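You operate a simulated robot arm through the tools that you are given. There is no shell and no other tool. Be economical: measure what you need, move in short steps, check, and stop when the job is done.

The job below is to be done with a simulated robot arm. You get a single attempt, and the scene is never put back.

Task
Turn the red SET knob down to 6, open RELIEF, pump till the orange flag pops up, then release.
Fine: RELIEF and RELEASE all the way, and left open; leave the other levers and the white BLEED knob alone.
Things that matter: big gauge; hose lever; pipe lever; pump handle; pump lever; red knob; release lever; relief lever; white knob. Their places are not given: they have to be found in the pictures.

Only the result counts: the job must be done as asked and must still hold three seconds after the hand-in. Knocking over, shifting, dropping, spilling or breaking anything else fails it.

Robot
A 5-joint arm with a two-finger parallel gripper, fixed in place. Base frame: the origin is at the foot of the arm, x ahead of it, y to its left, z up; the work surface is at about z = 0.85. Units: m, rad, N and s.
It reaches about 1.134 m from its shoulder. Its first joint turns from -2.601 to 2.601 rad. Payload 1.57 kg.
The TCP is the grasp point between the finger pads, 0.03 m short of the fingertips. In the tool frame z runs along the fingers and y along their closing line. The gripper opens to 0.11 m. The fingers are 0.024 m wide and 0.012 m thick; the gripper's body (0.048 by 0.112 m) begins 0.078 m behind the TCP.
Orientation is that of the tool frame in the base frame, as a unit quaternion [x, y, z, w]. With the fingers straight down and closing along the base's y, the tool's x points along the base's -x, its y along +y and its z along -z.

Tools
- The arm moves only by the tool play_rows. Its arguments are lists of equal length, an entry for each row: "translation": the shift along the base's x, y, z in units of 20 mm (1.0 is 20 mm), a list of three; "delta_rot": the turn, a rotation vector about the base's x, y, z in units of 4 degrees (1.0 is 4 degrees), a list of three; "jaw": the opening, from 0 (shut) to 1 (fully open). In form: {"translation": [[tx, ty, tz], ...], "delta_rot": [[ax, ay, az], ...], "jaw": [jaw, ...]}. A call has 1 to 12 rows; each row shifts and turns the commanded pose from where the row before left it. A call with a number of a shift or a turn outside -1 to 1 is refused whole. Each row takes 0.2 s and may step no farther than 0.05 m and 0.15 rad from the row before; otherwise, or with a gripper value out of range, the whole call is refused. A pose out of reach is approached as far as the arm can. The call stops where the force on the tool passes 40 N (or 10 N more than at its start, if that is more) or the arm is blocked; 0.2 s more then pass. Each finger travels about 0.072 m/s and halts on what it meets, pressing with about 41 N; the grip force reading is that of the motor and also rises with nothing between the fingers. The clock runs only during rows and for 0.2 s after the last one: add rows that do not move to give the fingers time. The reply holds the time, the measured pose of the TCP, the force on the tool along the base axes, the opening and the grip force, in the units named above and with some noise, with the torque about the TCP (base axes, N m) and any sound that the robot's microphone picked up.
- Cameras (640 x 400 px; columns grow to the right, rows downward): "scene" is fixed at [0.3985, 0.6481, 1.7028]; the picture's right is [-0.81, -0.59, 0.00], its down [-0.44, 0.59, -0.68] and it looks along [0.40, -0.55, -0.74] (base axes); focal length 321 px, centre (320, 200). "wrist" rides on the gripper at [0.07, 0.016, -0.141] in the tool frame; the picture's right is [-0.23, 0.97, 0.00], its down [-0.86, -0.20, -0.48] and it looks along [-0.47, -0.11, 0.88] (tool axes); focal length 222 px, centre (320, 200).
- grab_frame(camera): a new picture of that camera. No time passes.
- raise_lower(by): slides the trunk up (or, below 0, down) by that many m; the arm rides with it, the base frame stays. It gives what a move gives, with no picture.
- point_at(camera, pixels): for up to 12 pixels [column, row] of the newest picture of that camera ("zoom" is the newest enlarged one), the place [x, y, z] in the base frame of the surface seen there, good to about 0.003 m. No time passes.
- zoom(camera, box): a new picture of the part [left, top, right, bottom] of that camera's present view, enlarged. No time passes.
- close_job(): hands the job in; it is judged then, once.

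Keep the steps short. Do not move on a guess: measure, check each grasp and each placing, and mend mistakes. In all there are 80 turns and 34 pictures (those below and enlarged ones count). Leave the gripper open and the arm clear of the work at the hand-in unless told otherwise, and finish with a single line.

The tools are called after ">>>" as name(argument=value, ...) on one line, values as JSON. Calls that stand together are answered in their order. play_rows: Moves the arm, as the interface text tells. Its arguments: {"type":"object","properties":{"translation":{"type":"array","items":{"type":"array","items":{"type":"number"}}},"delta_rot":{"type":"array","items":{"type":"array","items":{"type":"number"}}},"jaw":{"type":"array","items":{"type":"number"}}},"required":["translation","delta_rot","jaw"]} The other tools are called the same way: raise_lower (by) slides the trunk up or down; grab_frame (camera) takes a picture; point_at (camera, pixels) gives the place of the surface under pixels of a picture; zoom (camera, box) takes an enlarged picture of a part of a camera's view; close_job () hands the job in.

At the start:

```text
time: 0.0
position: [0.6779, -0.0743, 1.2241]
tcp_rot: [0.0, 1.0, -0.001, 0.0]
force: [0.7, -0.1, 0.5]
ft_torque: [-0.02, 0.01, 0.0]
gripper_width: 0.11
gripper_force: 0.0
trunk travel left (down, up): [-0.958, 0.012]
```

scene: 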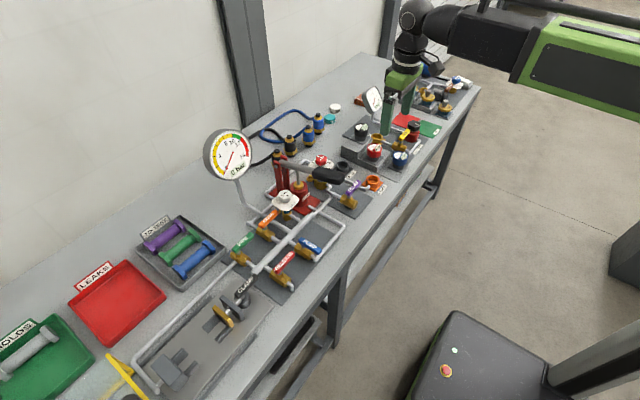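
wrist: 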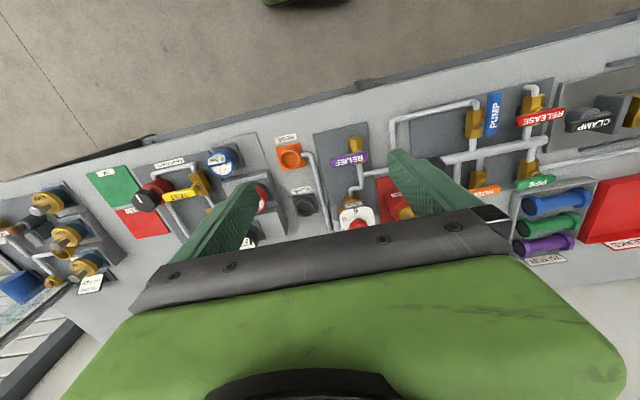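

I see the bench with pump, levers and gauge around (200-400, 120-300) in the scene picture. I'll enlarge the pump area first.

>>> zoom(camera="scene", box=[200, 120, 360, 300])

>>> zoom(camera="scene", box=[280, 130, 400, 220])

>>> zoom(camera="wrist", box=[270, 80, 590, 280])

```text
2.22 times, centred on (280, 210) of scene
```

zoom: 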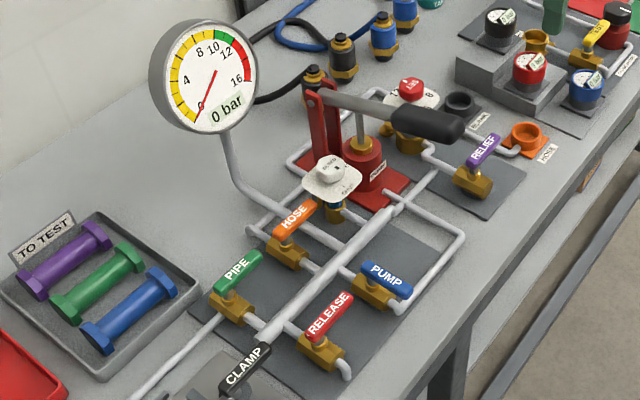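

```text
4.44 times, centred on (340, 175) of scene
```

zoom: 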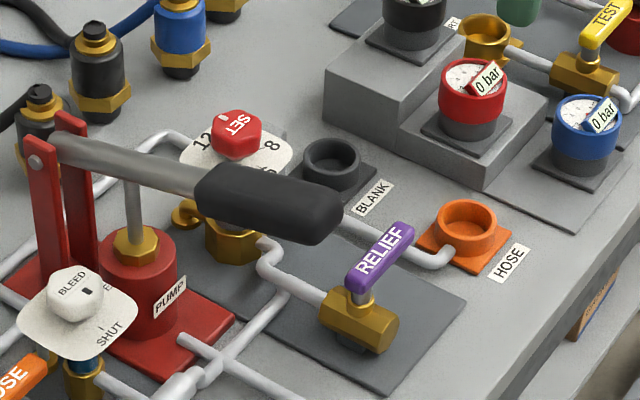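

```text
2.00 times, centred on (430, 180) of wrist
```

zoom: 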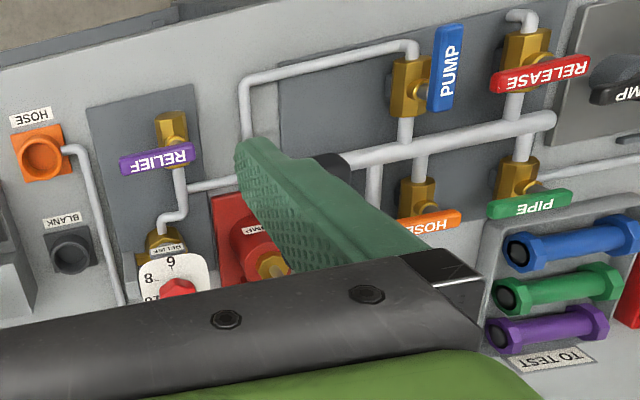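

The blue PUMP lever lies along its pipe (open); RELIEF, RELEASE, HOSE and PIPE lie across. Now I measure points on the wrist enlargement and the scene picture.

>>> point_at(camera="zoom", pixels=[[126, 162], [190, 152], [156, 157], [172, 130], [496, 80], [588, 62], [540, 75], [527, 45], [180, 288], [452, 40], [435, 105], [515, 25]])

>>> zoom(camera="scene", box=[250, 130, 390, 218])

```text
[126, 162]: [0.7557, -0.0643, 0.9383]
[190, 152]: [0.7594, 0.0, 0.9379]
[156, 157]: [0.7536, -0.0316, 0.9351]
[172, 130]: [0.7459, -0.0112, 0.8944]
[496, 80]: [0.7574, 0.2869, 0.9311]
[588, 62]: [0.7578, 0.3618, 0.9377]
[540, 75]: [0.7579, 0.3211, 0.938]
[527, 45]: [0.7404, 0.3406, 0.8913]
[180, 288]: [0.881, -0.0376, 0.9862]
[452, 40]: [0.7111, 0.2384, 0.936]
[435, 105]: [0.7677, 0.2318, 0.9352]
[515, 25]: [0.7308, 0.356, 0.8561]
```

```text
4.55 times, centred on (320, 174) of scene
```

zoom: 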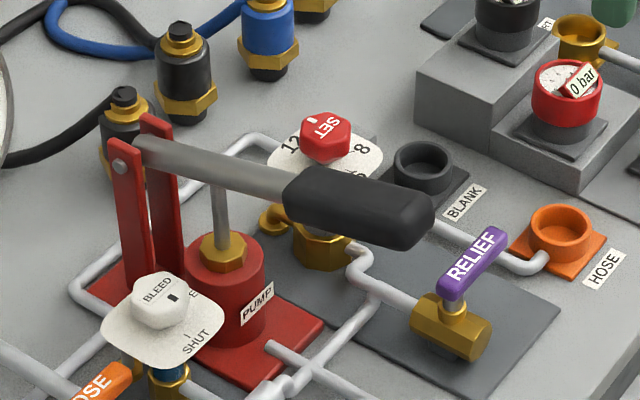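

Now the pump handle, its pivot, the red knob and its dial.

>>> point_at(camera="zoom", pixels=[[120, 165], [150, 150], [230, 175], [300, 190], [360, 200], [425, 215], [327, 128], [312, 120], [292, 150], [362, 150], [355, 172], [222, 240]])

>>> zoom(camera="scene", box=[305, 145, 341, 175])

```text
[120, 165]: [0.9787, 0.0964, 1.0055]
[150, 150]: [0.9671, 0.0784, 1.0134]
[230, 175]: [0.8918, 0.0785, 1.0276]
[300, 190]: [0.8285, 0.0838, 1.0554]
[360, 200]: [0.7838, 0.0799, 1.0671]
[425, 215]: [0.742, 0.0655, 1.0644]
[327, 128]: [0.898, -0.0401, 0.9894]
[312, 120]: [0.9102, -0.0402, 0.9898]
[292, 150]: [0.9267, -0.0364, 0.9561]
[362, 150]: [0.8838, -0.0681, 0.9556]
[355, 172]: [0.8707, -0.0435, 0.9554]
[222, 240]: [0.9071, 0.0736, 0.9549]
```

```text
13.33 times, centred on (323, 160) of scene
```

zoom: 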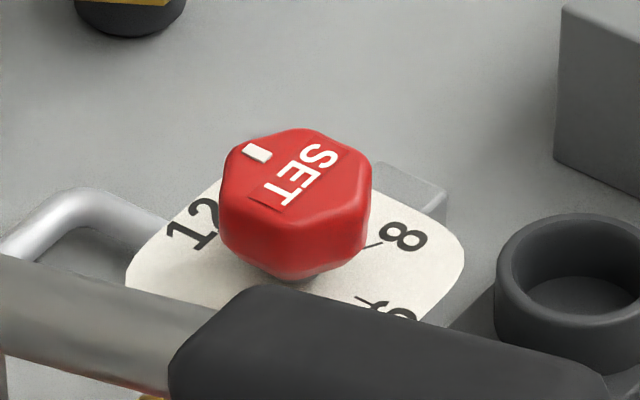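

The knob's white pointer sits at (257,153) in this view, pointing away towards the hidden 10. I measure pointer, knob centre and dial numbers.

>>> point_at(camera="zoom", pixels=[[257, 153], [295, 175], [226, 160], [300, 130], [368, 165], [315, 215], [228, 200], [195, 225], [402, 235], [393, 312], [372, 245], [370, 300]])

```text
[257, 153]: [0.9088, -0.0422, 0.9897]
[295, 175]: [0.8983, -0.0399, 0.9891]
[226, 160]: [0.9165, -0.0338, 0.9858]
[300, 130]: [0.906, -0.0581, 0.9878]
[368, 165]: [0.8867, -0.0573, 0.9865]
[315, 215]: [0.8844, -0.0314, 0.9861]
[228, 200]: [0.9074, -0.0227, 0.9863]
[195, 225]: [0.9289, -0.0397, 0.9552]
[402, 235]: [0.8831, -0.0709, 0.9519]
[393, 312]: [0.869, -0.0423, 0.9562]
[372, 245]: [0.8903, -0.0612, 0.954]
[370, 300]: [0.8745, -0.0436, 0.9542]
```

Knob centre is about (0.898,-0.040), top z 0.99, dial z 0.955, pointer near 12 (+x side); 6 lies on the -x side, reached clockwise through 10 and 8. I move above the knob.

>>> play_rows(translation=[[1, 0.155, -0.3], [1, 0.155, -0.3], [1, 0.155, -0.3], [1, 0.155, -0.3], [1, 0.155, -0.3], [1, 0.155, -0.3], [1, 0.155, -0.3], [1, 0.155, -0.3], [1, 0.155, -0.3], [1, 0.155, -0.3], [1, 0.155, -0.3]], delta_rot=[[0, 0, 0], [0, 0, 0], [0, 0, 0], [0, 0, 0], [0, 0, 0], [0, 0, 0], [0, 0, 0], [0, 0, 0], [0, 0, 0], [0, 0, 0], [0, 0, 0]], jaw=[1, 1, 1, 1, 1, 1, 1, 1, 1, 1, 1])

>>> grab_frame(camera="wrist")

```text
time: 2.4
position: [0.8968, -0.0389, 1.2248]
tcp_rot: [0.0, 1.0, 0.0, 0.0]
force: [-0.1, 1.0, 0.1]
ft_torque: [-0.03, 0.03, -0.01]
gripper_width: 0.1099
gripper_force: 0.0
out of reach, approached as far as the arm can: row 1, 2, 3, 4, 5, 6, 7, 8, 9, 10, 11
trunk travel left (down, up): [-0.958, 0.012]
```

```text
26 pictures are left
```

wrist: 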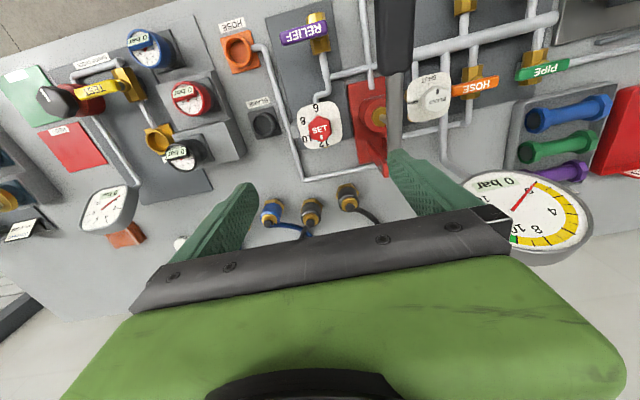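

The height did not change: the arm is at its low limit, so the trunk must go down. First an enlarged look at the dial around (322,128).

>>> zoom(camera="wrist", box=[282, 96, 362, 156])

>>> raise_lower(by=-0.1)

```text
6.67 times, centred on (322, 126) of wrist
```

zoom: 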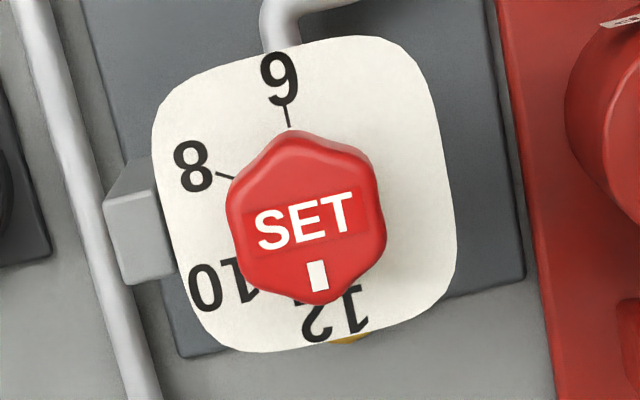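

```text
time: 3.7
position: [0.8974, -0.039, 1.1245]
tcp_rot: [0.0, 1.0, 0.0, 0.0]
force: [-0.2, 0.0, -0.5]
ft_torque: [0.02, -0.01, 0.01]
gripper_width: 0.1099
gripper_force: 0.0
trunk travel left (down, up): [-0.858, 0.112]
```

Pointer is just short of 12 with hexagon flats facing ±y, which suits the jaw. I raise the arm to gain room beneath, then lower the trunk.

>>> play_rows(translation=[[0, 0, 1], [0, 0, 1], [0, 0, 1], [0, 0, 1], [0, 0, 1], [0, 0, 1], [0, 0, 1], [0, 0, 1], [0, 0, 1], [0, 0, 1], [0, 0, 1]], delta_rot=[[0, 0, 0], [0, 0, 0], [0, 0, 0], [0, 0, 0], [0, 0, 0], [0, 0, 0], [0, 0, 0], [0, 0, 0], [0, 0, 0], [0, 0, 0], [0, 0, 0]], jaw=[0.65, 0.65, 0.65, 0.65, 0.65, 0.65, 0.65, 0.65, 0.65, 0.65, 0.65])

>>> raise_lower(by=-0.26)

```text
time: 6.1
position: [0.8967, -0.0398, 1.1248]
tcp_rot: [0.0, 1.0, 0.0, 0.0]
force: [0.5, -0.1, -0.2]
ft_torque: [0.02, 0.01, 0.01]
gripper_width: 0.0714
gripper_force: 0.1
out of reach, approached as far as the arm can: row 1, 2, 3, 4, 5, 6, 7, 8, 9, 10, 11
trunk travel left (down, up): [-0.858, 0.112]
```

```text
time: 8.2
position: [0.8967, -0.0385, 0.9092]
tcp_rot: [0.0, 1.0, 0.0, 0.005]
force: [-15.9, 1.7, 29.5]
ft_torque: [-0.14, -1.29, 0.01]
gripper_width: 0.0715
gripper_force: 0.0
trunk travel left (down, up): [-0.639, 0.331]
stopped: the force on the tool passed its limit at 190 N (the readings are from after the stop); the commanded pose is now the measured one
```

That was my error: the arm cannot change height by itself, and the trunk drop hit something. I back up at once and inspect.

>>> raise_lower(by=0.17)

>>> grab_frame(camera="wrist")

>>> zoom(camera="scene", box=[250, 110, 410, 210])

```text
time: 10.1
position: [0.9007, -0.0388, 1.0753]
tcp_rot: [0.0, 1.0, 0.0, 0.005]
force: [0.5, 0.1, 0.7]
ft_torque: [-0.01, 0.0, 0.0]
gripper_width: 0.0715
gripper_force: 0.1
trunk travel left (down, up): [-0.809, 0.161]
```

```text
24 pictures are left
```

wrist: 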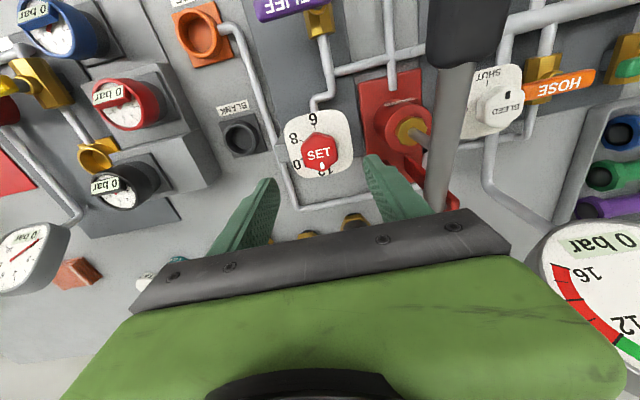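

```text
4.00 times, centred on (330, 160) of scene
```

zoom: 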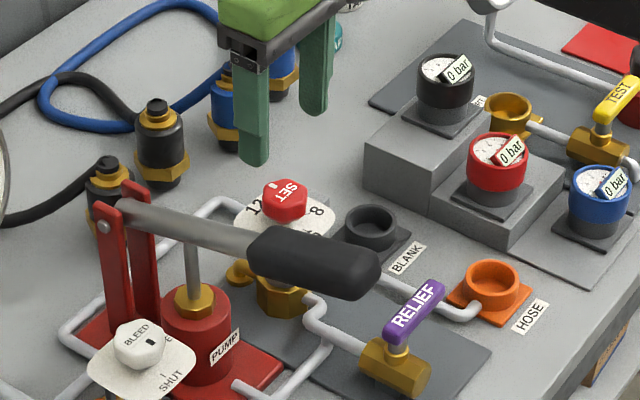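

No damage seen; the palm met the knob's top. The pointer is still just before 12. I re-measure knob and dial from the wrist picture.

>>> zoom(camera="wrist", box=[275, 105, 365, 185])

>>> point_at(camera="wrist", pixels=[[320, 150], [302, 150], [337, 152], [318, 134], [322, 169], [287, 120], [346, 115], [290, 175], [351, 172], [312, 117]])

```text
5.00 times, centred on (320, 145) of wrist
```

zoom: 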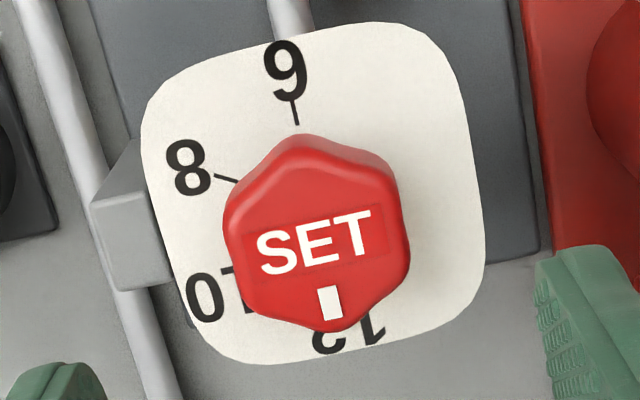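

```text
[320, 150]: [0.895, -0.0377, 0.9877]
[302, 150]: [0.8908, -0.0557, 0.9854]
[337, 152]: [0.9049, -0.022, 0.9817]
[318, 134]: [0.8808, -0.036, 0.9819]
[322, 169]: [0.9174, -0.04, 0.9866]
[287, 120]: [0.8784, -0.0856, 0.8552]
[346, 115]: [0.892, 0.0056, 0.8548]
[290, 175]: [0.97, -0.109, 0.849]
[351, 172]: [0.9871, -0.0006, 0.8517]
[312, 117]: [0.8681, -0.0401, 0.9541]
```

Centre is (0.8985,-0.0385). I shift 2 mm and lower 0.083 so the tips stay just above the dial.

>>> play_rows(translation=[[-0.1, 0, 0]], delta_rot=[[0, 0, 0]], jaw=[0.6])

>>> raise_lower(by=-0.083)

```text
time: 10.5
position: [0.8985, -0.0399, 1.075]
tcp_rot: [0.0, 1.0, 0.0, 0.005]
force: [0.0, 0.2, -1.0]
ft_torque: [0.0, 0.02, 0.01]
gripper_width: 0.0661
gripper_force: 0.1
trunk travel left (down, up): [-0.809, 0.161]
```

```text
time: 11.7
position: [0.8984, -0.0394, 0.9928]
tcp_rot: [0.0, 1.0, 0.001, 0.005]
force: [-0.6, 0.1, -0.5]
ft_torque: [0.01, -0.04, 0.0]
gripper_width: 0.0659
gripper_force: 0.0
trunk travel left (down, up): [-0.726, 0.244]
```

Free descent to z 0.993. Now I close on the knob, waiting with still rows.

>>> play_rows(translation=[[0, 0, 0], [0, 0, 0], [0, 0, 0], [0, 0, 0]], delta_rot=[[0, 0, 0], [0, 0, 0], [0, 0, 0], [0, 0, 0]], jaw=[0.2, 0.2, 0.2, 0.2])

```text
time: 12.7
position: [0.8973, -0.0396, 0.9925]
tcp_rot: [0.0, 1.0, 0.0, 0.004]
force: [0.1, -1.5, 1.3]
ft_torque: [-0.07, -0.01, 0.02]
gripper_width: 0.0395
gripper_force: 44.5
trunk travel left (down, up): [-0.726, 0.244]
```

The knob is held (opening 0.0395). I turn it clockwise 48 degrees as a first step, watching the torque.

>>> play_rows(translation=[[0, 0, 0], [0, 0, 0], [0, 0, 0], [0, 0, 0], [0, 0, 0], [0, 0, 0], [0, 0, 0], [0, 0, 0], [0, 0, 0], [0, 0, 0], [0, 0, 0], [0, 0, 0]], delta_rot=[[0, 0, -1], [0, 0, -1], [0, 0, -1], [0, 0, -1], [0, 0, -1], [0, 0, -1], [0, 0, -1], [0, 0, -1], [0, 0, -1], [0, 0, -1], [0, 0, -1], [0, 0, -1]], jaw=[0.2, 0.2, 0.2, 0.2, 0.2, 0.2, 0.2, 0.2, 0.2, 0.2, 0.2, 0.2])

>>> zoom(camera="scene", box=[275, 130, 371, 190])

```text
time: 15.3
position: [0.899, -0.04, 0.993]
tcp_rot: [0.407, 0.913, -0.002, 0.004]
force: [15.3, 5.0, 12.4]
ft_torque: [-0.06, -0.56, 0.03]
gripper_width: 0.0394
gripper_force: 44.9
trunk travel left (down, up): [-0.726, 0.244]
```

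```text
6.67 times, centred on (323, 160) of scene
```

zoom: 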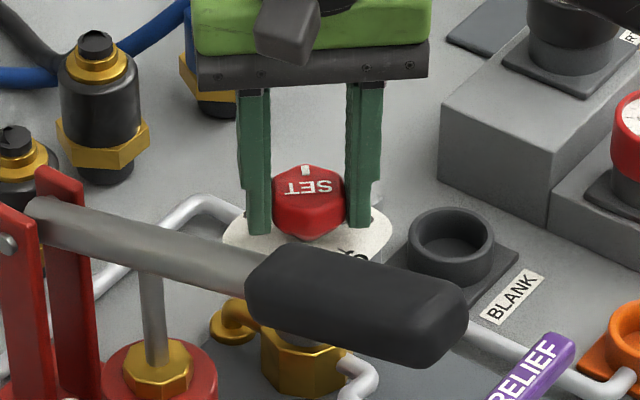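

The knob turned with the jaw (pointer moved). I continue clockwise, easing 1 mm in +x because of the side force.

>>> play_rows(translation=[[0.05, 0, 0], [0, 0, 0], [0, 0, 0], [0, 0, 0], [0, 0, 0], [0, 0, 0], [0, 0, 0], [0, 0, 0], [0, 0, 0], [0, 0, 0], [0, 0, 0], [0, 0, 0]], delta_rot=[[0, 0, -1], [0, 0, -1], [0, 0, -1], [0, 0, -1], [0, 0, -1], [0, 0, -1], [0, 0, -1], [0, 0, -1], [0, 0, -1], [0, 0, -1], [0, 0, -1], [0, 0, -1]], jaw=[0.2, 0.2, 0.2, 0.2, 0.2, 0.2, 0.2, 0.2, 0.2, 0.2, 0.2, 0.2])

```text
time: 17.9
position: [0.8999, -0.0374, 0.9935]
tcp_rot: [0.743, 0.669, -0.003, 0.004]
force: [23.3, 15.2, 19.6]
ft_torque: [0.09, -0.46, 0.04]
gripper_width: 0.0395
gripper_force: 44.7
trunk travel left (down, up): [-0.726, 0.244]
```

Side forces are building (23, 15, 20 N). I open to relax, raise 2 mm, and grip again.

>>> play_rows(translation=[[0, 0, 0], [0, 0, 0], [0, 0, 0]], delta_rot=[[0, 0, 0], [0, 0, 0], [0, 0, 0]], jaw=[0.6, 0.6, 0.6])

>>> raise_lower(by=0.002)

>>> zoom(camera="wrist", box=[200, 60, 440, 210])

```text
time: 18.7
position: [0.8991, -0.0399, 0.993]
tcp_rot: [0.744, 0.668, -0.004, 0.002]
force: [0.1, -0.2, 0.5]
ft_torque: [0.0, -0.02, 0.02]
gripper_width: 0.0657
gripper_force: 0.0
trunk travel left (down, up): [-0.726, 0.244]
```

```text
time: 19.2
position: [0.8985, -0.0414, 0.9954]
tcp_rot: [0.743, 0.669, -0.004, 0.004]
force: [0.3, -0.3, 0.0]
ft_torque: [-0.03, -0.01, -0.03]
gripper_width: 0.0661
gripper_force: 0.1
trunk travel left (down, up): [-0.728, 0.242]
```

```text
2.67 times, centred on (320, 135) of wrist
```

zoom: 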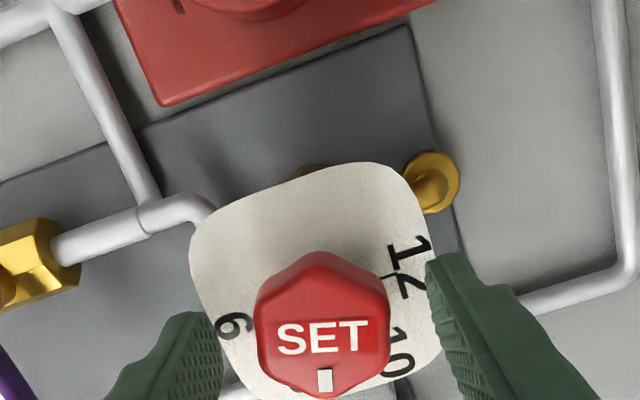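

Pointer has turned to between 10 and 8. I regrip 1 mm further in +y and continue.

>>> play_rows(translation=[[0, 0.05, 0], [0, 0, 0], [0, 0, 0], [0, 0, 0]], delta_rot=[[0, 0, 0], [0, 0, 0], [0, 0, 0], [0, 0, 0]], jaw=[0.2, 0.2, 0.2, 0.2])

>>> play_rows(translation=[[0, 0, 0], [0, 0, 0], [0, 0, 0], [0, 0, 0], [0, 0, 0], [0, 0, 0], [0, 0, 0], [0, 0, 0], [0, 0, 0], [0, 0, 0], [0, 0, 0], [0, 0, 0]], delta_rot=[[0, 0, -1], [0, 0, -1], [0, 0, -1], [0, 0, -1], [0, 0, -1], [0, 0, -1], [0, 0, -1], [0, 0, -1], [0, 0, -1], [0, 0, -1], [0, 0, -1], [0, 0, -1]], jaw=[0.2, 0.2, 0.2, 0.2, 0.2, 0.2, 0.2, 0.2, 0.2, 0.2, 0.2, 0.2])

```text
time: 20.2
position: [0.901, -0.0395, 0.9942]
tcp_rot: [0.744, 0.669, -0.004, 0.004]
force: [12.7, -2.9, 9.2]
ft_torque: [-0.19, -0.34, 0.02]
gripper_width: 0.0391
gripper_force: 44.4
trunk travel left (down, up): [-0.728, 0.242]
```

```text
time: 22.8
position: [0.9008, -0.0402, 0.9939]
tcp_rot: [0.951, 0.309, -0.003, 0.002]
force: [29.1, -3.8, 25.0]
ft_torque: [-0.55, -0.31, 0.0]
gripper_width: 0.0393
gripper_force: 44.6
trunk travel left (down, up): [-0.728, 0.242]
```

144 degrees done; side force still +x. I shift +2 mm in x and turn six more rows (to 168).

>>> play_rows(translation=[[0.1, 0, 0], [0, 0, 0], [0, 0, 0], [0, 0, 0], [0, 0, 0], [0, 0, 0], [0, 0, 0]], delta_rot=[[0, 0, 0], [0, 0, -1], [0, 0, -1], [0, 0, -1], [0, 0, -1], [0, 0, -1], [0, 0, -1]], jaw=[0.2, 0.2, 0.2, 0.2, 0.2, 0.2, 0.2])

>>> play_rows(translation=[[0, 0, 0], [0, 0, 0], [0, 0, 0]], delta_rot=[[0, 0, 0], [0, 0, 0], [0, 0, 0]], jaw=[0.65, 0.65, 0.65])

>>> zoom(camera="wrist", box=[240, 90, 400, 210])

```text
time: 24.4
position: [0.8992, -0.0399, 0.9947]
tcp_rot: [0.995, 0.103, -0.006, 0.0]
force: [-3.9, -7.4, -5.6]
ft_torque: [-0.04, -0.06, 0.01]
gripper_width: 0.039
gripper_force: 44.6
trunk travel left (down, up): [-0.728, 0.242]
```

```text
time: 25.2
position: [0.9003, -0.0389, 0.9947]
tcp_rot: [0.994, 0.105, -0.005, 0.0]
force: [0.1, 0.6, 0.2]
ft_torque: [0.0, -0.01, 0.0]
gripper_width: 0.0714
gripper_force: 0.2
trunk travel left (down, up): [-0.728, 0.242]
```

```text
3.33 times, centred on (320, 150) of wrist
```

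zoom: 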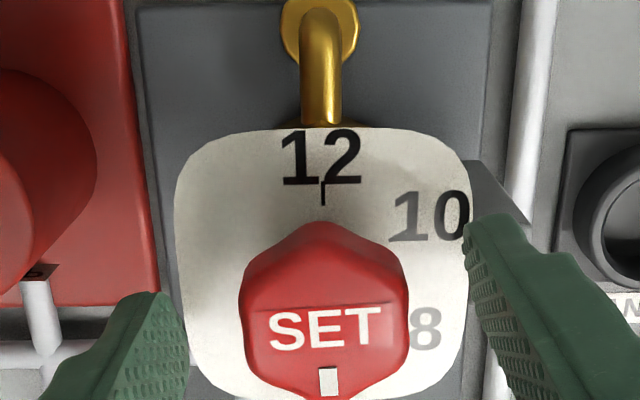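

The pointer is nearly opposite 12. I raise 0.10 and look from above to read it accurately.

>>> raise_lower(by=0.13)

>>> zoom(camera="wrist", box=[280, 105, 370, 185])

```text
time: 26.8
position: [0.9015, -0.0399, 1.1248]
tcp_rot: [0.995, 0.104, -0.005, 0.0]
force: [-0.6, 0.3, 0.2]
ft_torque: [0.01, 0.01, 0.01]
gripper_width: 0.0713
gripper_force: 0.0
trunk travel left (down, up): [-0.858, 0.112]
```

```text
5.00 times, centred on (325, 145) of wrist
```

zoom: 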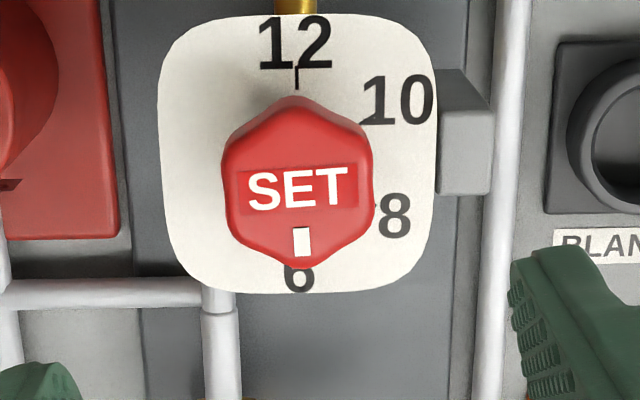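

The pointer seems about 4 degrees short of 6. I measure it.

>>> point_at(camera="zoom", pixels=[[302, 232], [303, 252], [224, 183], [372, 183], [296, 100], [296, 77], [295, 43], [299, 278], [250, 205], [346, 200], [298, 190]])

```text
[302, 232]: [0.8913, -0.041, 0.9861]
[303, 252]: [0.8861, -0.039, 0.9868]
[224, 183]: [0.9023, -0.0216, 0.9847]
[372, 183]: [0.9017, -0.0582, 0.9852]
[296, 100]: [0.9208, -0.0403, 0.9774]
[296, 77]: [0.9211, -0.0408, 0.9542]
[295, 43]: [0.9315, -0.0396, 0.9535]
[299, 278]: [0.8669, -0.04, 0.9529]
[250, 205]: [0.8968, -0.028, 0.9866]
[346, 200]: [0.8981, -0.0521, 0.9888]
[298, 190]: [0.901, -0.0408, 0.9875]
```

Baseline of SET shows it about 3–4 degrees short. I go down again, grip, and turn 4 degrees more.

>>> raise_lower(by=-0.13)

>>> play_rows(translation=[[0, 0, 0], [0, 0, 0], [0, 0, 0], [0, 0, 0], [0, 0, 0], [0, 0, 0]], delta_rot=[[0, 0, 0], [0, 0, 0], [0, 0, 0], [0, 0, 0], [0, 0, -0.95], [0, 0, 0]], jaw=[0.2, 0.2, 0.2, 0.2, 0.2, 0.2])

>>> play_rows(translation=[[0, 0, 0], [0, 0, 0], [0, 0, 0]], delta_rot=[[0, 0, 0], [0, 0, 0], [0, 0, 0]], jaw=[0.65, 0.65, 0.65])

>>> raise_lower(by=0.13)

>>> zoom(camera="wrist", box=[280, 105, 370, 185])

```text
time: 28.4
position: [0.9013, -0.0384, 0.9953]
tcp_rot: [0.994, 0.105, -0.005, 0.0]
force: [0.8, 0.6, 0.2]
ft_torque: [0.01, -0.01, -0.05]
gripper_width: 0.0719
gripper_force: 0.0
trunk travel left (down, up): [-0.728, 0.242]
```

```text
time: 29.8
position: [0.9005, -0.0407, 0.9947]
tcp_rot: [0.997, 0.072, -0.005, 0.001]
force: [6.2, -6.0, 6.5]
ft_torque: [-0.34, 0.2, 0.77]
gripper_width: 0.0391
gripper_force: 44.5
trunk travel left (down, up): [-0.728, 0.242]
```

```text
time: 30.6
position: [0.901, -0.0389, 0.9959]
tcp_rot: [0.997, 0.071, -0.006, 0.0]
force: [0.4, 1.1, -0.1]
ft_torque: [0.0, 0.0, 0.0]
gripper_width: 0.0714
gripper_force: 0.0
trunk travel left (down, up): [-0.728, 0.242]
```

```text
time: 32.1
position: [0.9017, -0.0386, 1.125]
tcp_rot: [0.997, 0.071, -0.005, 0.001]
force: [1.3, 0.6, 0.4]
ft_torque: [0.0, 0.0, 0.0]
gripper_width: 0.0717
gripper_force: 0.1
trunk travel left (down, up): [-0.858, 0.112]
```

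```text
5.00 times, centred on (325, 145) of wrist
```

zoom: 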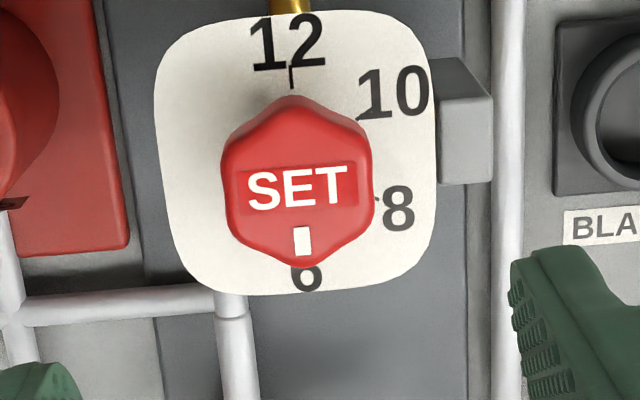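

Pointer and dial axis now agree within about a degree: SET is at 6. Next RELIEF: I move above the far side of its lever, turning the jaw to close along x and shutting it.

>>> play_rows(translation=[[-0.5, -0.08, 0], [-0.5, -0.08, 0], [-0.5, -0.08, 0], [-0.5, -0.08, 0], [-0.5, -0.08, 0], [-0.5, -0.08, 0], [-0.5, -0.08, 0], [-0.5, -0.08, 0], [-0.5, -0.08, 0], [-0.5, -0.08, 0], [-0.5, -0.08, 0]], delta_rot=[[0, 0, 1], [0, 0, 1], [0, 0, 1], [0, 0, 1], [0, 0, 1], [0, 0, 1], [0, 0, 1], [0, 0, 1], [0, 0, 1], [0, 0, 1], [0, 0, 1]], jaw=[0.6, 0.5, 0.4, 0.3, 0.2, 0.1, 0, 0, 0, 0, 0])

>>> play_rows(translation=[[0, 0, 0], [0, 0, 0], [0, 0, 0], [0, 0, 0], [0, 0, 0], [0, 0, 0], [0, 0, 0], [0, 0, 0], [0, 0, 0], [0, 0, 0]], delta_rot=[[0, 0, 1], [0, 0, 1], [0, 0, 1], [0, 0, 1], [0, 0, 1], [0, 0, 1], [0, 0, 1], [0, 0, 1], [0, 0, 1], [0, 0, 1]], jaw=[0, 0, 0, 0, 0, 0, 0, 0, 0, 0])

>>> grab_frame(camera="wrist")

```text
time: 34.5
position: [0.7901, -0.0559, 1.1248]
tcp_rot: [0.898, 0.44, -0.004, 0.003]
force: [0.1, 0.6, 0.2]
ft_torque: [0.03, 0.02, 0.03]
gripper_width: 0.0
gripper_force: 21.4
trunk travel left (down, up): [-0.858, 0.112]
```

```text
time: 36.7
position: [0.7914, -0.058, 1.1245]
tcp_rot: [0.692, 0.722, -0.003, 0.004]
force: [1.1, 0.2, 0.6]
ft_torque: [0.01, -0.01, -0.02]
gripper_width: 0.0
gripper_force: 21.3
trunk travel left (down, up): [-0.858, 0.112]
```

```text
16 pictures are left
```

wrist: 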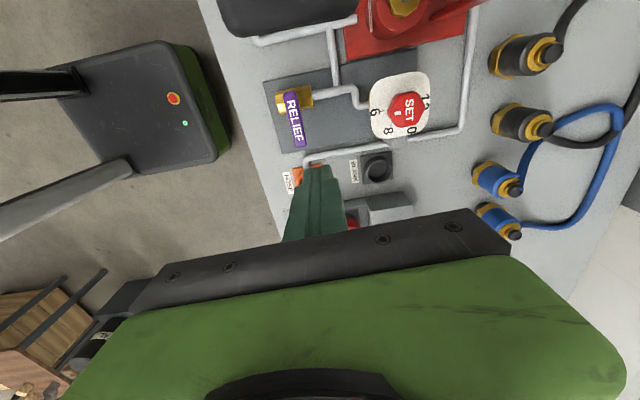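

RELIEF lever runs from its valve at (292,95) to (298,145). I measure it and the surroundings, including where the finger will descend.

>>> point_at(camera="wrist", pixels=[[291, 93], [298, 143], [288, 120], [303, 120], [309, 94], [300, 93], [282, 97], [318, 135], [325, 120], [305, 172], [330, 155], [350, 92]])

```text
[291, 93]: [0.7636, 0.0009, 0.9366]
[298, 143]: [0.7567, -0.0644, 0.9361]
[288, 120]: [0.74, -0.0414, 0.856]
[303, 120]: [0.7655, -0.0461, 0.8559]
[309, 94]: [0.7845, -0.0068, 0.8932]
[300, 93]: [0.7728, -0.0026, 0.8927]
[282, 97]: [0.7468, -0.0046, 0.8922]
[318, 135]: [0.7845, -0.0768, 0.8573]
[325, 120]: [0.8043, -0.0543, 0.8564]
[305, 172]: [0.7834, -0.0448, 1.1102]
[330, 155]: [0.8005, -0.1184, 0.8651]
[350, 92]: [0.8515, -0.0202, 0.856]
```

Lever pivot is about (0.762,-0.006), tip at y -0.066, top z 0.937, valve top 0.893. Open is towards -x (as the PUMP lever lies). I lower beside the lever to TCP z 0.947.

>>> raise_lower(by=-0.178)

```text
time: 38.7
position: [0.7913, -0.0566, 0.9468]
tcp_rot: [0.693, 0.721, -0.004, 0.004]
force: [-0.3, -0.3, -0.1]
ft_torque: [-0.02, -0.02, 0.0]
gripper_width: 0.0001
gripper_force: 21.2
trunk travel left (down, up): [-0.68, 0.29]
```

Free descent. Now I sweep the lever clockwise along its arc towards -x.

>>> play_rows(translation=[[-0.47, -0.02, 0], [-0.47, -0.02, 0], [-0.47, -0.02, 0], [-0.47, -0.02, 0], [-0.425, 0.19, 0], [-0.425, 0.19, 0], [-0.425, 0.19, 0], [-0.27, 0.375, 0], [-0.27, 0.375, 0], [-0.27, 0.375, 0], [0, 0.2, 0], [0, 0.2, 0]], delta_rot=[[0, 0, 0], [0, 0, 0], [0, 0, 0], [0, 0, 0], [0, 0, 0], [0, 0, 0], [0, 0, 0], [0, 0, 0], [0, 0, 0], [0, 0, 0], [0, 0, 0], [0, 0, 0]], jaw=[0, 0, 0, 0, 0, 0, 0, 0, 0, 0, 0, 0])

>>> zoom(camera="scene", box=[270, 130, 430, 230])

```text
time: 41.1
position: [0.7126, -0.032, 0.9465]
tcp_rot: [0.696, 0.718, -0.007, 0.01]
force: [4.2, -16.2, -0.1]
ft_torque: [-0.16, -0.16, -0.04]
gripper_width: 0.0
gripper_force: 21.7
trunk travel left (down, up): [-0.68, 0.29]
stopped in row 11: the force on the tool passed its limit at 44 N (the readings are from after the stop); the commanded pose is now the measured one
```

```text
4.00 times, centred on (350, 180) of scene
```

zoom: 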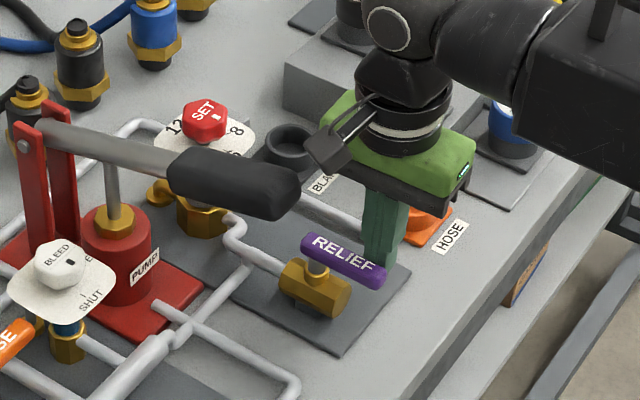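

The lever met a stop at 44 N and lies along its pipe. I check its angle.

>>> point_at(camera="zoom", pixels=[[310, 241], [345, 257], [375, 273], [316, 268]])

```text
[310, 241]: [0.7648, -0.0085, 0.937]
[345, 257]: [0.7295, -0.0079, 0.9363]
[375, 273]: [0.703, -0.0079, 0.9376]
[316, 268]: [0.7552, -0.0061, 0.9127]
```

RELIEF is exactly along x: fully open. I back off in -y, raise, and move above the pump grip (about (0.77,0.08)), turning the jaw to close along y.

>>> play_rows(translation=[[-0.1, -0.8, 0], [0, -0.5, 0]], delta_rot=[[0, 0, 0], [0, 0, 0]], jaw=[0, 0])

>>> raise_lower(by=0.27)

>>> play_rows(translation=[[0.3, 0.55, 0], [0.3, 0.55, 0], [0.3, 0.55, 0], [0.3, 0.55, 0], [0.3, 0.55, 0], [0.3, 0.55, 0], [0.3, 0.55, 0], [0.3, 0.55, 0], [0.1, 0.6, 0], [0.1, 0.6, 0], [0, 0.6, 0]], delta_rot=[[0, 0, 1], [0, 0, 1], [0, 0, 1], [0, 0, 1], [0, 0, 1], [0, 0, 1], [0, 0, 1], [0, 0, 1], [0, 0, 1], [0, 0, 1], [0, 0, 1]], jaw=[0.1, 0.2, 0.3, 0.4, 0.5, 0.6, 0.7, 0.7, 0.7, 0.7, 0.7])

>>> play_rows(translation=[[0, 0, 0], [0, 0, 0], [0, 0, 0], [0, 0, 0], [0, 0, 0], [0, 0, 0], [0, 0, 0], [0, 0, 0], [0, 0, 0], [0, 0, 0], [0, 0, 0]], delta_rot=[[0, 0, 1], [0, 0, 1], [0, 0, 1], [0, 0, 1], [0, 0, 1], [0, 0, 1], [0, 0, 1], [0, 0, 1], [0, 0, 1], [0, 0, 1], [0, 0, 1]], jaw=[0.7, 0.7, 0.7, 0.7, 0.7, 0.7, 0.7, 0.7, 0.7, 0.7, 0.7])

>>> grab_frame(camera="wrist")

```text
time: 41.7
position: [0.7111, -0.0522, 0.9466]
tcp_rot: [0.695, 0.719, -0.006, 0.008]
force: [0.6, -0.1, -0.7]
ft_torque: [-0.01, 0.02, 0.0]
gripper_width: 0.0
gripper_force: 21.6
trunk travel left (down, up): [-0.68, 0.29]
```

```text
time: 44.4
position: [0.71, -0.0527, 1.2162]
tcp_rot: [0.695, 0.719, -0.006, 0.009]
force: [0.1, -0.2, -0.4]
ft_torque: [0.0, -0.01, 0.03]
gripper_width: 0.0
gripper_force: 21.7
trunk travel left (down, up): [-0.95, 0.02]
```

```text
time: 46.8
position: [0.7626, 0.0717, 1.2169]
tcp_rot: [0.375, 0.927, -0.003, 0.009]
force: [0.4, 0.1, -0.8]
ft_torque: [-0.01, 0.04, -0.04]
gripper_width: 0.0769
gripper_force: 0.2
trunk travel left (down, up): [-0.95, 0.02]
```

```text
time: 49.2
position: [0.7617, 0.0711, 1.216]
tcp_rot: [0.0, 1.0, 0.001, 0.011]
force: [-0.2, 0.7, 0.7]
ft_torque: [-0.01, 0.01, -0.01]
gripper_width: 0.077
gripper_force: 0.0
trunk travel left (down, up): [-0.95, 0.02]
```

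```text
14 pictures are left
```

wrist: 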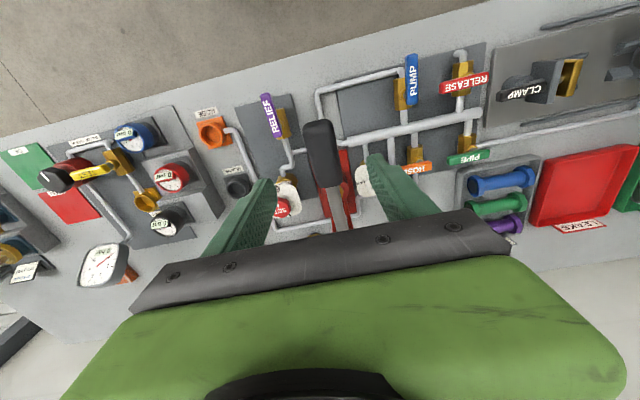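

Grip of the pump handle spans (320,125) to (328,185). I measure its edges and what lies beneath, plus the RELEASE and PUMP valves for later.

>>> point_at(camera="wrist", pixels=[[319, 124], [328, 180], [308, 150], [338, 150], [323, 150], [445, 88], [486, 77], [465, 57], [461, 100], [411, 60], [413, 100], [337, 210]])

```text
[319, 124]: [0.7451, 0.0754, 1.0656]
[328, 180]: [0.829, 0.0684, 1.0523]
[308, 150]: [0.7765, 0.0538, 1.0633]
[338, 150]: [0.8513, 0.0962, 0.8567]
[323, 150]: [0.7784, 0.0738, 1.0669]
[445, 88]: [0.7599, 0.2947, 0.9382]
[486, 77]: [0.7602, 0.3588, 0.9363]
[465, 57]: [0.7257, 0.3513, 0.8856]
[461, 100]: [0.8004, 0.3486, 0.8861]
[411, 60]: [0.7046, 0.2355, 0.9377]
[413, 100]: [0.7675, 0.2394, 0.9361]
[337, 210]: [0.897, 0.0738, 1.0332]
```

Grip centre y 0.074, half width 0.02, top z 1.067. I nudge 3 mm in +y and lower to TCP z about 1.035, then close.

>>> play_rows(translation=[[0.1, 0.13, 0]], delta_rot=[[0, 0, 0]], jaw=[0.7])

>>> raise_lower(by=-0.181)

>>> play_rows(translation=[[0, 0, 0], [0, 0, 0], [0, 0, 0], [0, 0, 0]], delta_rot=[[0, 0, 0], [0, 0, 0], [0, 0, 0], [0, 0, 0]], jaw=[0.2, 0.2, 0.2, 0.2])

```text
time: 49.6
position: [0.7636, 0.0737, 1.2167]
tcp_rot: [0.0, 1.0, 0.001, 0.01]
force: [-0.5, 0.0, -0.4]
ft_torque: [-0.02, -0.01, -0.01]
gripper_width: 0.077
gripper_force: 0.0
trunk travel left (down, up): [-0.95, 0.02]
```

```text
time: 51.6
position: [0.7631, 0.0747, 1.0361]
tcp_rot: [0.001, 1.0, 0.0, 0.011]
force: [0.0, -0.9, -0.6]
ft_torque: [-0.01, -0.04, -0.05]
gripper_width: 0.077
gripper_force: 0.0
trunk travel left (down, up): [-0.769, 0.201]
```

```text
time: 52.6
position: [0.7626, 0.0724, 1.0355]
tcp_rot: [0.001, 1.0, 0.001, 0.01]
force: [-0.5, -15.2, -0.9]
ft_torque: [-0.25, 0.04, 0.3]
gripper_width: 0.0419
gripper_force: 45.7
trunk travel left (down, up): [-0.769, 0.201]
```

Gripped (0.042). I ease 2 mm in -y and press down 0.03 as a first try.

>>> play_rows(translation=[[0, -0.1, 0]], delta_rot=[[0, 0, 0]], jaw=[0.2])

>>> raise_lower(by=-0.03)

```text
time: 53.0
position: [0.7637, 0.0729, 1.0359]
tcp_rot: [0.001, 1.0, 0.002, 0.01]
force: [-1.7, -6.8, -2.3]
ft_torque: [-1.05, 0.06, -0.1]
gripper_width: 0.0419
gripper_force: 45.4
trunk travel left (down, up): [-0.769, 0.201]
```

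```text
time: 53.8
position: [0.7603, 0.0714, 1.0071]
tcp_rot: [0.0, 1.0, 0.002, 0.008]
force: [-26.1, -3.7, 1.2]
ft_torque: [-0.37, 0.33, 0.15]
gripper_width: 0.0419
gripper_force: 45.0
trunk travel left (down, up): [-0.739, 0.231]
```

The handle moves down freely; the -26 N in x is from its arc. I shift 3 mm in -x and press down 0.03 more.

>>> play_rows(translation=[[-0.17, 0, 0]], delta_rot=[[0, 0, 0]], jaw=[0.2])

>>> raise_lower(by=-0.03)

>>> zoom(camera="scene", box=[190, 110, 410, 250])

```text
time: 54.2
position: [0.7597, 0.0719, 1.0068]
tcp_rot: [0.0, 1.0, 0.001, 0.011]
force: [-11.5, 0.5, 1.6]
ft_torque: [-0.24, -0.07, 0.23]
gripper_width: 0.0419
gripper_force: 45.2
trunk travel left (down, up): [-0.739, 0.231]
```

```text
time: 55.0
position: [0.7588, 0.0728, 0.9756]
tcp_rot: [0.0, 1.0, 0.001, 0.01]
force: [-8.4, 0.7, 1.7]
ft_torque: [-0.37, 0.06, 0.6]
gripper_width: 0.0414
gripper_force: 44.7
trunk travel left (down, up): [-0.709, 0.261]
```

```text
2.86 times, centred on (300, 180) of scene
```

zoom: 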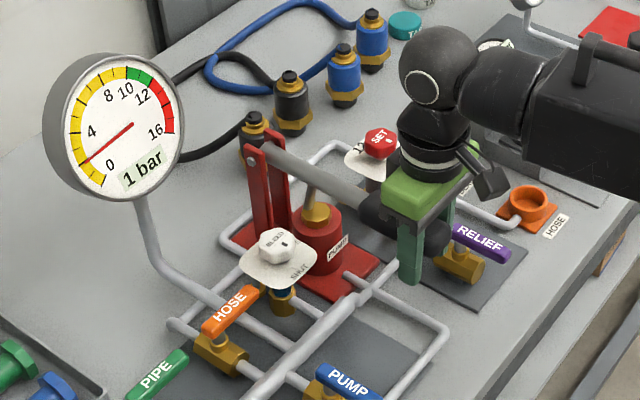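

The gauge reads 1 bar, so the stroke works. I pump on: up and down strokes of 0.06–0.07, watching forces.

>>> raise_lower(by=0.06)

>>> raise_lower(by=-0.07)

>>> raise_lower(by=0.07)

>>> raise_lower(by=-0.07)

>>> zoom(camera="scene", box=[190, 110, 410, 250])

```text
time: 56.0
position: [0.7648, 0.0717, 1.0331]
tcp_rot: [0.001, 1.0, 0.002, 0.012]
force: [28.4, 0.3, -5.6]
ft_torque: [-0.16, 0.52, 0.43]
gripper_width: 0.0419
gripper_force: 45.1
trunk travel left (down, up): [-0.769, 0.201]
```

```text
time: 57.0
position: [0.7573, 0.072, 0.9658]
tcp_rot: [0.001, 1.0, 0.001, 0.008]
force: [-19.9, 1.0, -1.5]
ft_torque: [-0.45, 0.52, 0.52]
gripper_width: 0.0418
gripper_force: 45.0
trunk travel left (down, up): [-0.699, 0.271]
```

```text
time: 58.1
position: [0.7653, 0.0715, 1.0324]
tcp_rot: [0.001, 1.0, 0.002, 0.01]
force: [19.9, 1.9, -21.0]
ft_torque: [-0.19, 0.35, 0.41]
gripper_width: 0.0415
gripper_force: 45.1
trunk travel left (down, up): [-0.769, 0.201]
```

```text
time: 59.2
position: [0.7573, 0.0716, 0.9665]
tcp_rot: [0.0, 1.0, 0.0, 0.009]
force: [-13.6, 3.3, -0.4]
ft_torque: [-0.52, 0.49, 0.6]
gripper_width: 0.0419
gripper_force: 45.2
trunk travel left (down, up): [-0.699, 0.271]
```

```text
2.86 times, centred on (300, 180) of scene
```

zoom: 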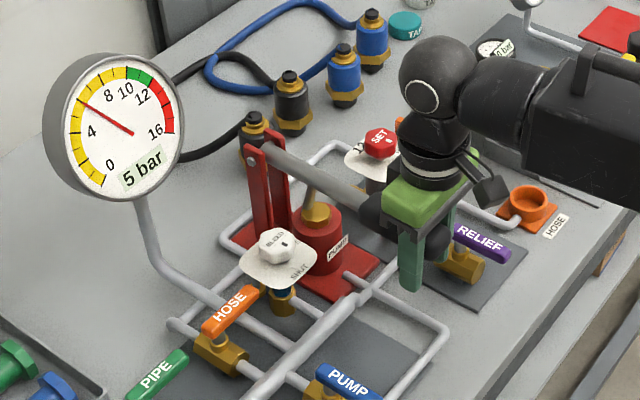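

5 bar. Something orange shows at (398,122) beside the SET knob; I look closer.

>>> zoom(camera="scene", box=[305, 140, 355, 175])

```text
11.43 times, centred on (330, 158) of scene
```

zoom: 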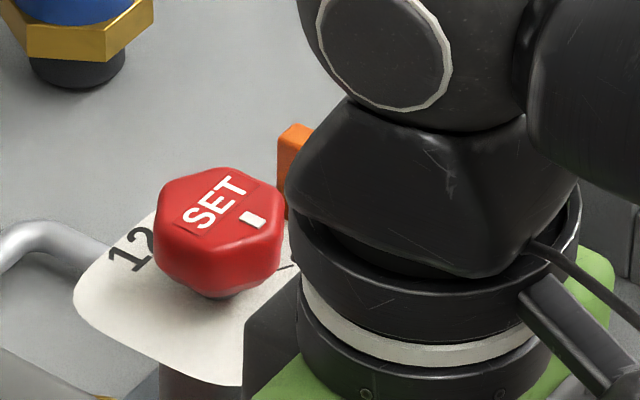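

That is the orange flag standing out of the grey block at the dial. I measure it to check it is really up.

>>> point_at(camera="zoom", pixels=[[297, 128], [288, 165], [298, 150], [286, 205], [250, 218], [262, 205]])

```text
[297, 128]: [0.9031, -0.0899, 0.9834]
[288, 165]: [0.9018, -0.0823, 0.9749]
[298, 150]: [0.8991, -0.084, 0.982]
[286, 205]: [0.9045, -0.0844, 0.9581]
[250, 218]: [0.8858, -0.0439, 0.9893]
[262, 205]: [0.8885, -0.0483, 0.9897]
```

The flag's top is at z 0.983, well above its block: it is up. I open the jaw, raise clear, and measure the big gauge's edges in the first scene picture for clearance.

>>> play_rows(translation=[[0, 0, 0], [0, 0, 0], [0, 0, 0], [0, 0, 0]], delta_rot=[[0, 0, 0], [0, 0, 0], [0, 0, 0], [0, 0, 0]], jaw=[0.75, 0.75, 0.75, 0.75])

>>> raise_lower(by=0.24)

>>> point_at(camera="scene", pixels=[[228, 132], [246, 155], [210, 150], [230, 176], [240, 195], [248, 205], [270, 270]])

```text
time: 60.2
position: [0.7605, 0.0718, 0.9656]
tcp_rot: [0.001, 1.0, 0.002, 0.01]
force: [1.3, 0.1, 1.3]
ft_torque: [-0.01, 0.14, 0.04]
gripper_width: 0.0825
gripper_force: 0.1
trunk travel left (down, up): [-0.699, 0.271]
```

```text
time: 62.7
position: [0.7609, 0.0718, 1.2062]
tcp_rot: [0.001, 1.0, 0.001, 0.01]
force: [0.9, 0.4, 0.2]
ft_torque: [-0.01, 0.0, 0.0]
gripper_width: 0.0823
gripper_force: 0.0
trunk travel left (down, up): [-0.939, 0.031]
```

```text
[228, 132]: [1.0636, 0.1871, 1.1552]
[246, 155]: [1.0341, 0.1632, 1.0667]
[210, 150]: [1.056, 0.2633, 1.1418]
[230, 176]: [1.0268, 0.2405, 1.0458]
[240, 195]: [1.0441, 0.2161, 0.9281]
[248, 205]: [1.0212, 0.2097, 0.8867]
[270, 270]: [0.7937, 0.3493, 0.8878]
```

The gauge is at x ≥ 1.02, well clear. I move above the far side of the RELEASE lever (0.791, 0.300), turning the jaw to close along x and shutting it.

>>> play_rows(translation=[[0.13, 0.95, 0], [0.13, 0.95, 0], [0.13, 0.95, 0], [0.13, 0.95, 0], [0.13, 0.95, 0], [0.13, 0.95, 0], [0.13, 0.95, 0], [0.13, 0.95, 0], [0.13, 0.95, 0], [0.13, 0.95, 0], [0.13, 0.95, 0], [0.13, 0.95, 0]], delta_rot=[[0, 0, -1], [0, 0, -1], [0, 0, -1], [0, 0, -1], [0, 0, -1], [0, 0, -1], [0, 0, -1], [0, 0, -1], [0, 0, -1], [0, 0, -1], [0, 0, -1], [0, 0, -1]], jaw=[0.6, 0.5, 0.4, 0.3, 0.2, 0.1, 0, 0, 0, 0, 0, 0])

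>>> play_rows(translation=[[0, 0, 0], [0, 0, 0], [0, 0, 0], [0, 0, 0], [0, 0, 0], [0, 0, 0], [0, 0, 0], [0, 0, 0], [0, 0, 0], [0, 0, 0]], delta_rot=[[0, 0, -1], [0, 0, -1], [0, 0, -1], [0, 0, -1], [0, 0, -1], [0, 0, -1], [0, 0, -1], [0, 0, -1], [0, 0, -1], [0, 0, -1]], jaw=[0, 0, 0, 0, 0, 0, 0, 0, 0, 0])

>>> grab_frame(camera="wrist")

```text
time: 65.3
position: [0.7922, 0.301, 1.2045]
tcp_rot: [0.408, 0.913, -0.003, 0.009]
force: [0.4, 0.5, 0.7]
ft_torque: [-0.02, 0.01, 0.0]
gripper_width: 0.0
gripper_force: 22.0
trunk travel left (down, up): [-0.939, 0.031]
```

```text
time: 67.5
position: [0.7916, 0.2991, 1.2055]
tcp_rot: [0.695, 0.719, -0.008, 0.009]
force: [-0.8, -0.3, -0.6]
ft_torque: [-0.02, 0.02, 0.02]
gripper_width: 0.0001
gripper_force: 20.8
trunk travel left (down, up): [-0.939, 0.031]
```

```text
10 pictures are left
```

wrist: 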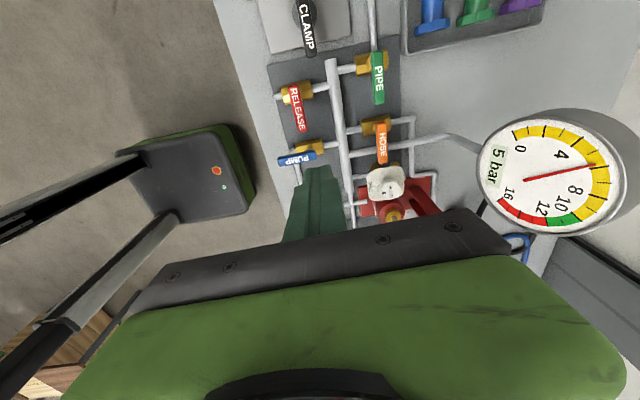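

RELEASE lever runs (292,88)–(302,130). I measure it, the main pipe (338,110) and the neighbours.

>>> point_at(camera="wrist", pixels=[[293, 88], [302, 129], [297, 110], [334, 90], [340, 120], [315, 120], [318, 155], [282, 160], [378, 75], [382, 135], [304, 92]])

```text
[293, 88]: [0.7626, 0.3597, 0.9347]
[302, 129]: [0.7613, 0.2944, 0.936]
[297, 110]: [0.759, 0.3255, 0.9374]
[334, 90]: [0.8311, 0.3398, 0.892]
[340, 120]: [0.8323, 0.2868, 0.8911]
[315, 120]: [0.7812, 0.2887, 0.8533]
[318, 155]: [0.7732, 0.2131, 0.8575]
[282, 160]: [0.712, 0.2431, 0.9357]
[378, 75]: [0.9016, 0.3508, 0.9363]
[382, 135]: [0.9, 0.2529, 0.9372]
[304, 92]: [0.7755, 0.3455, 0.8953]
```

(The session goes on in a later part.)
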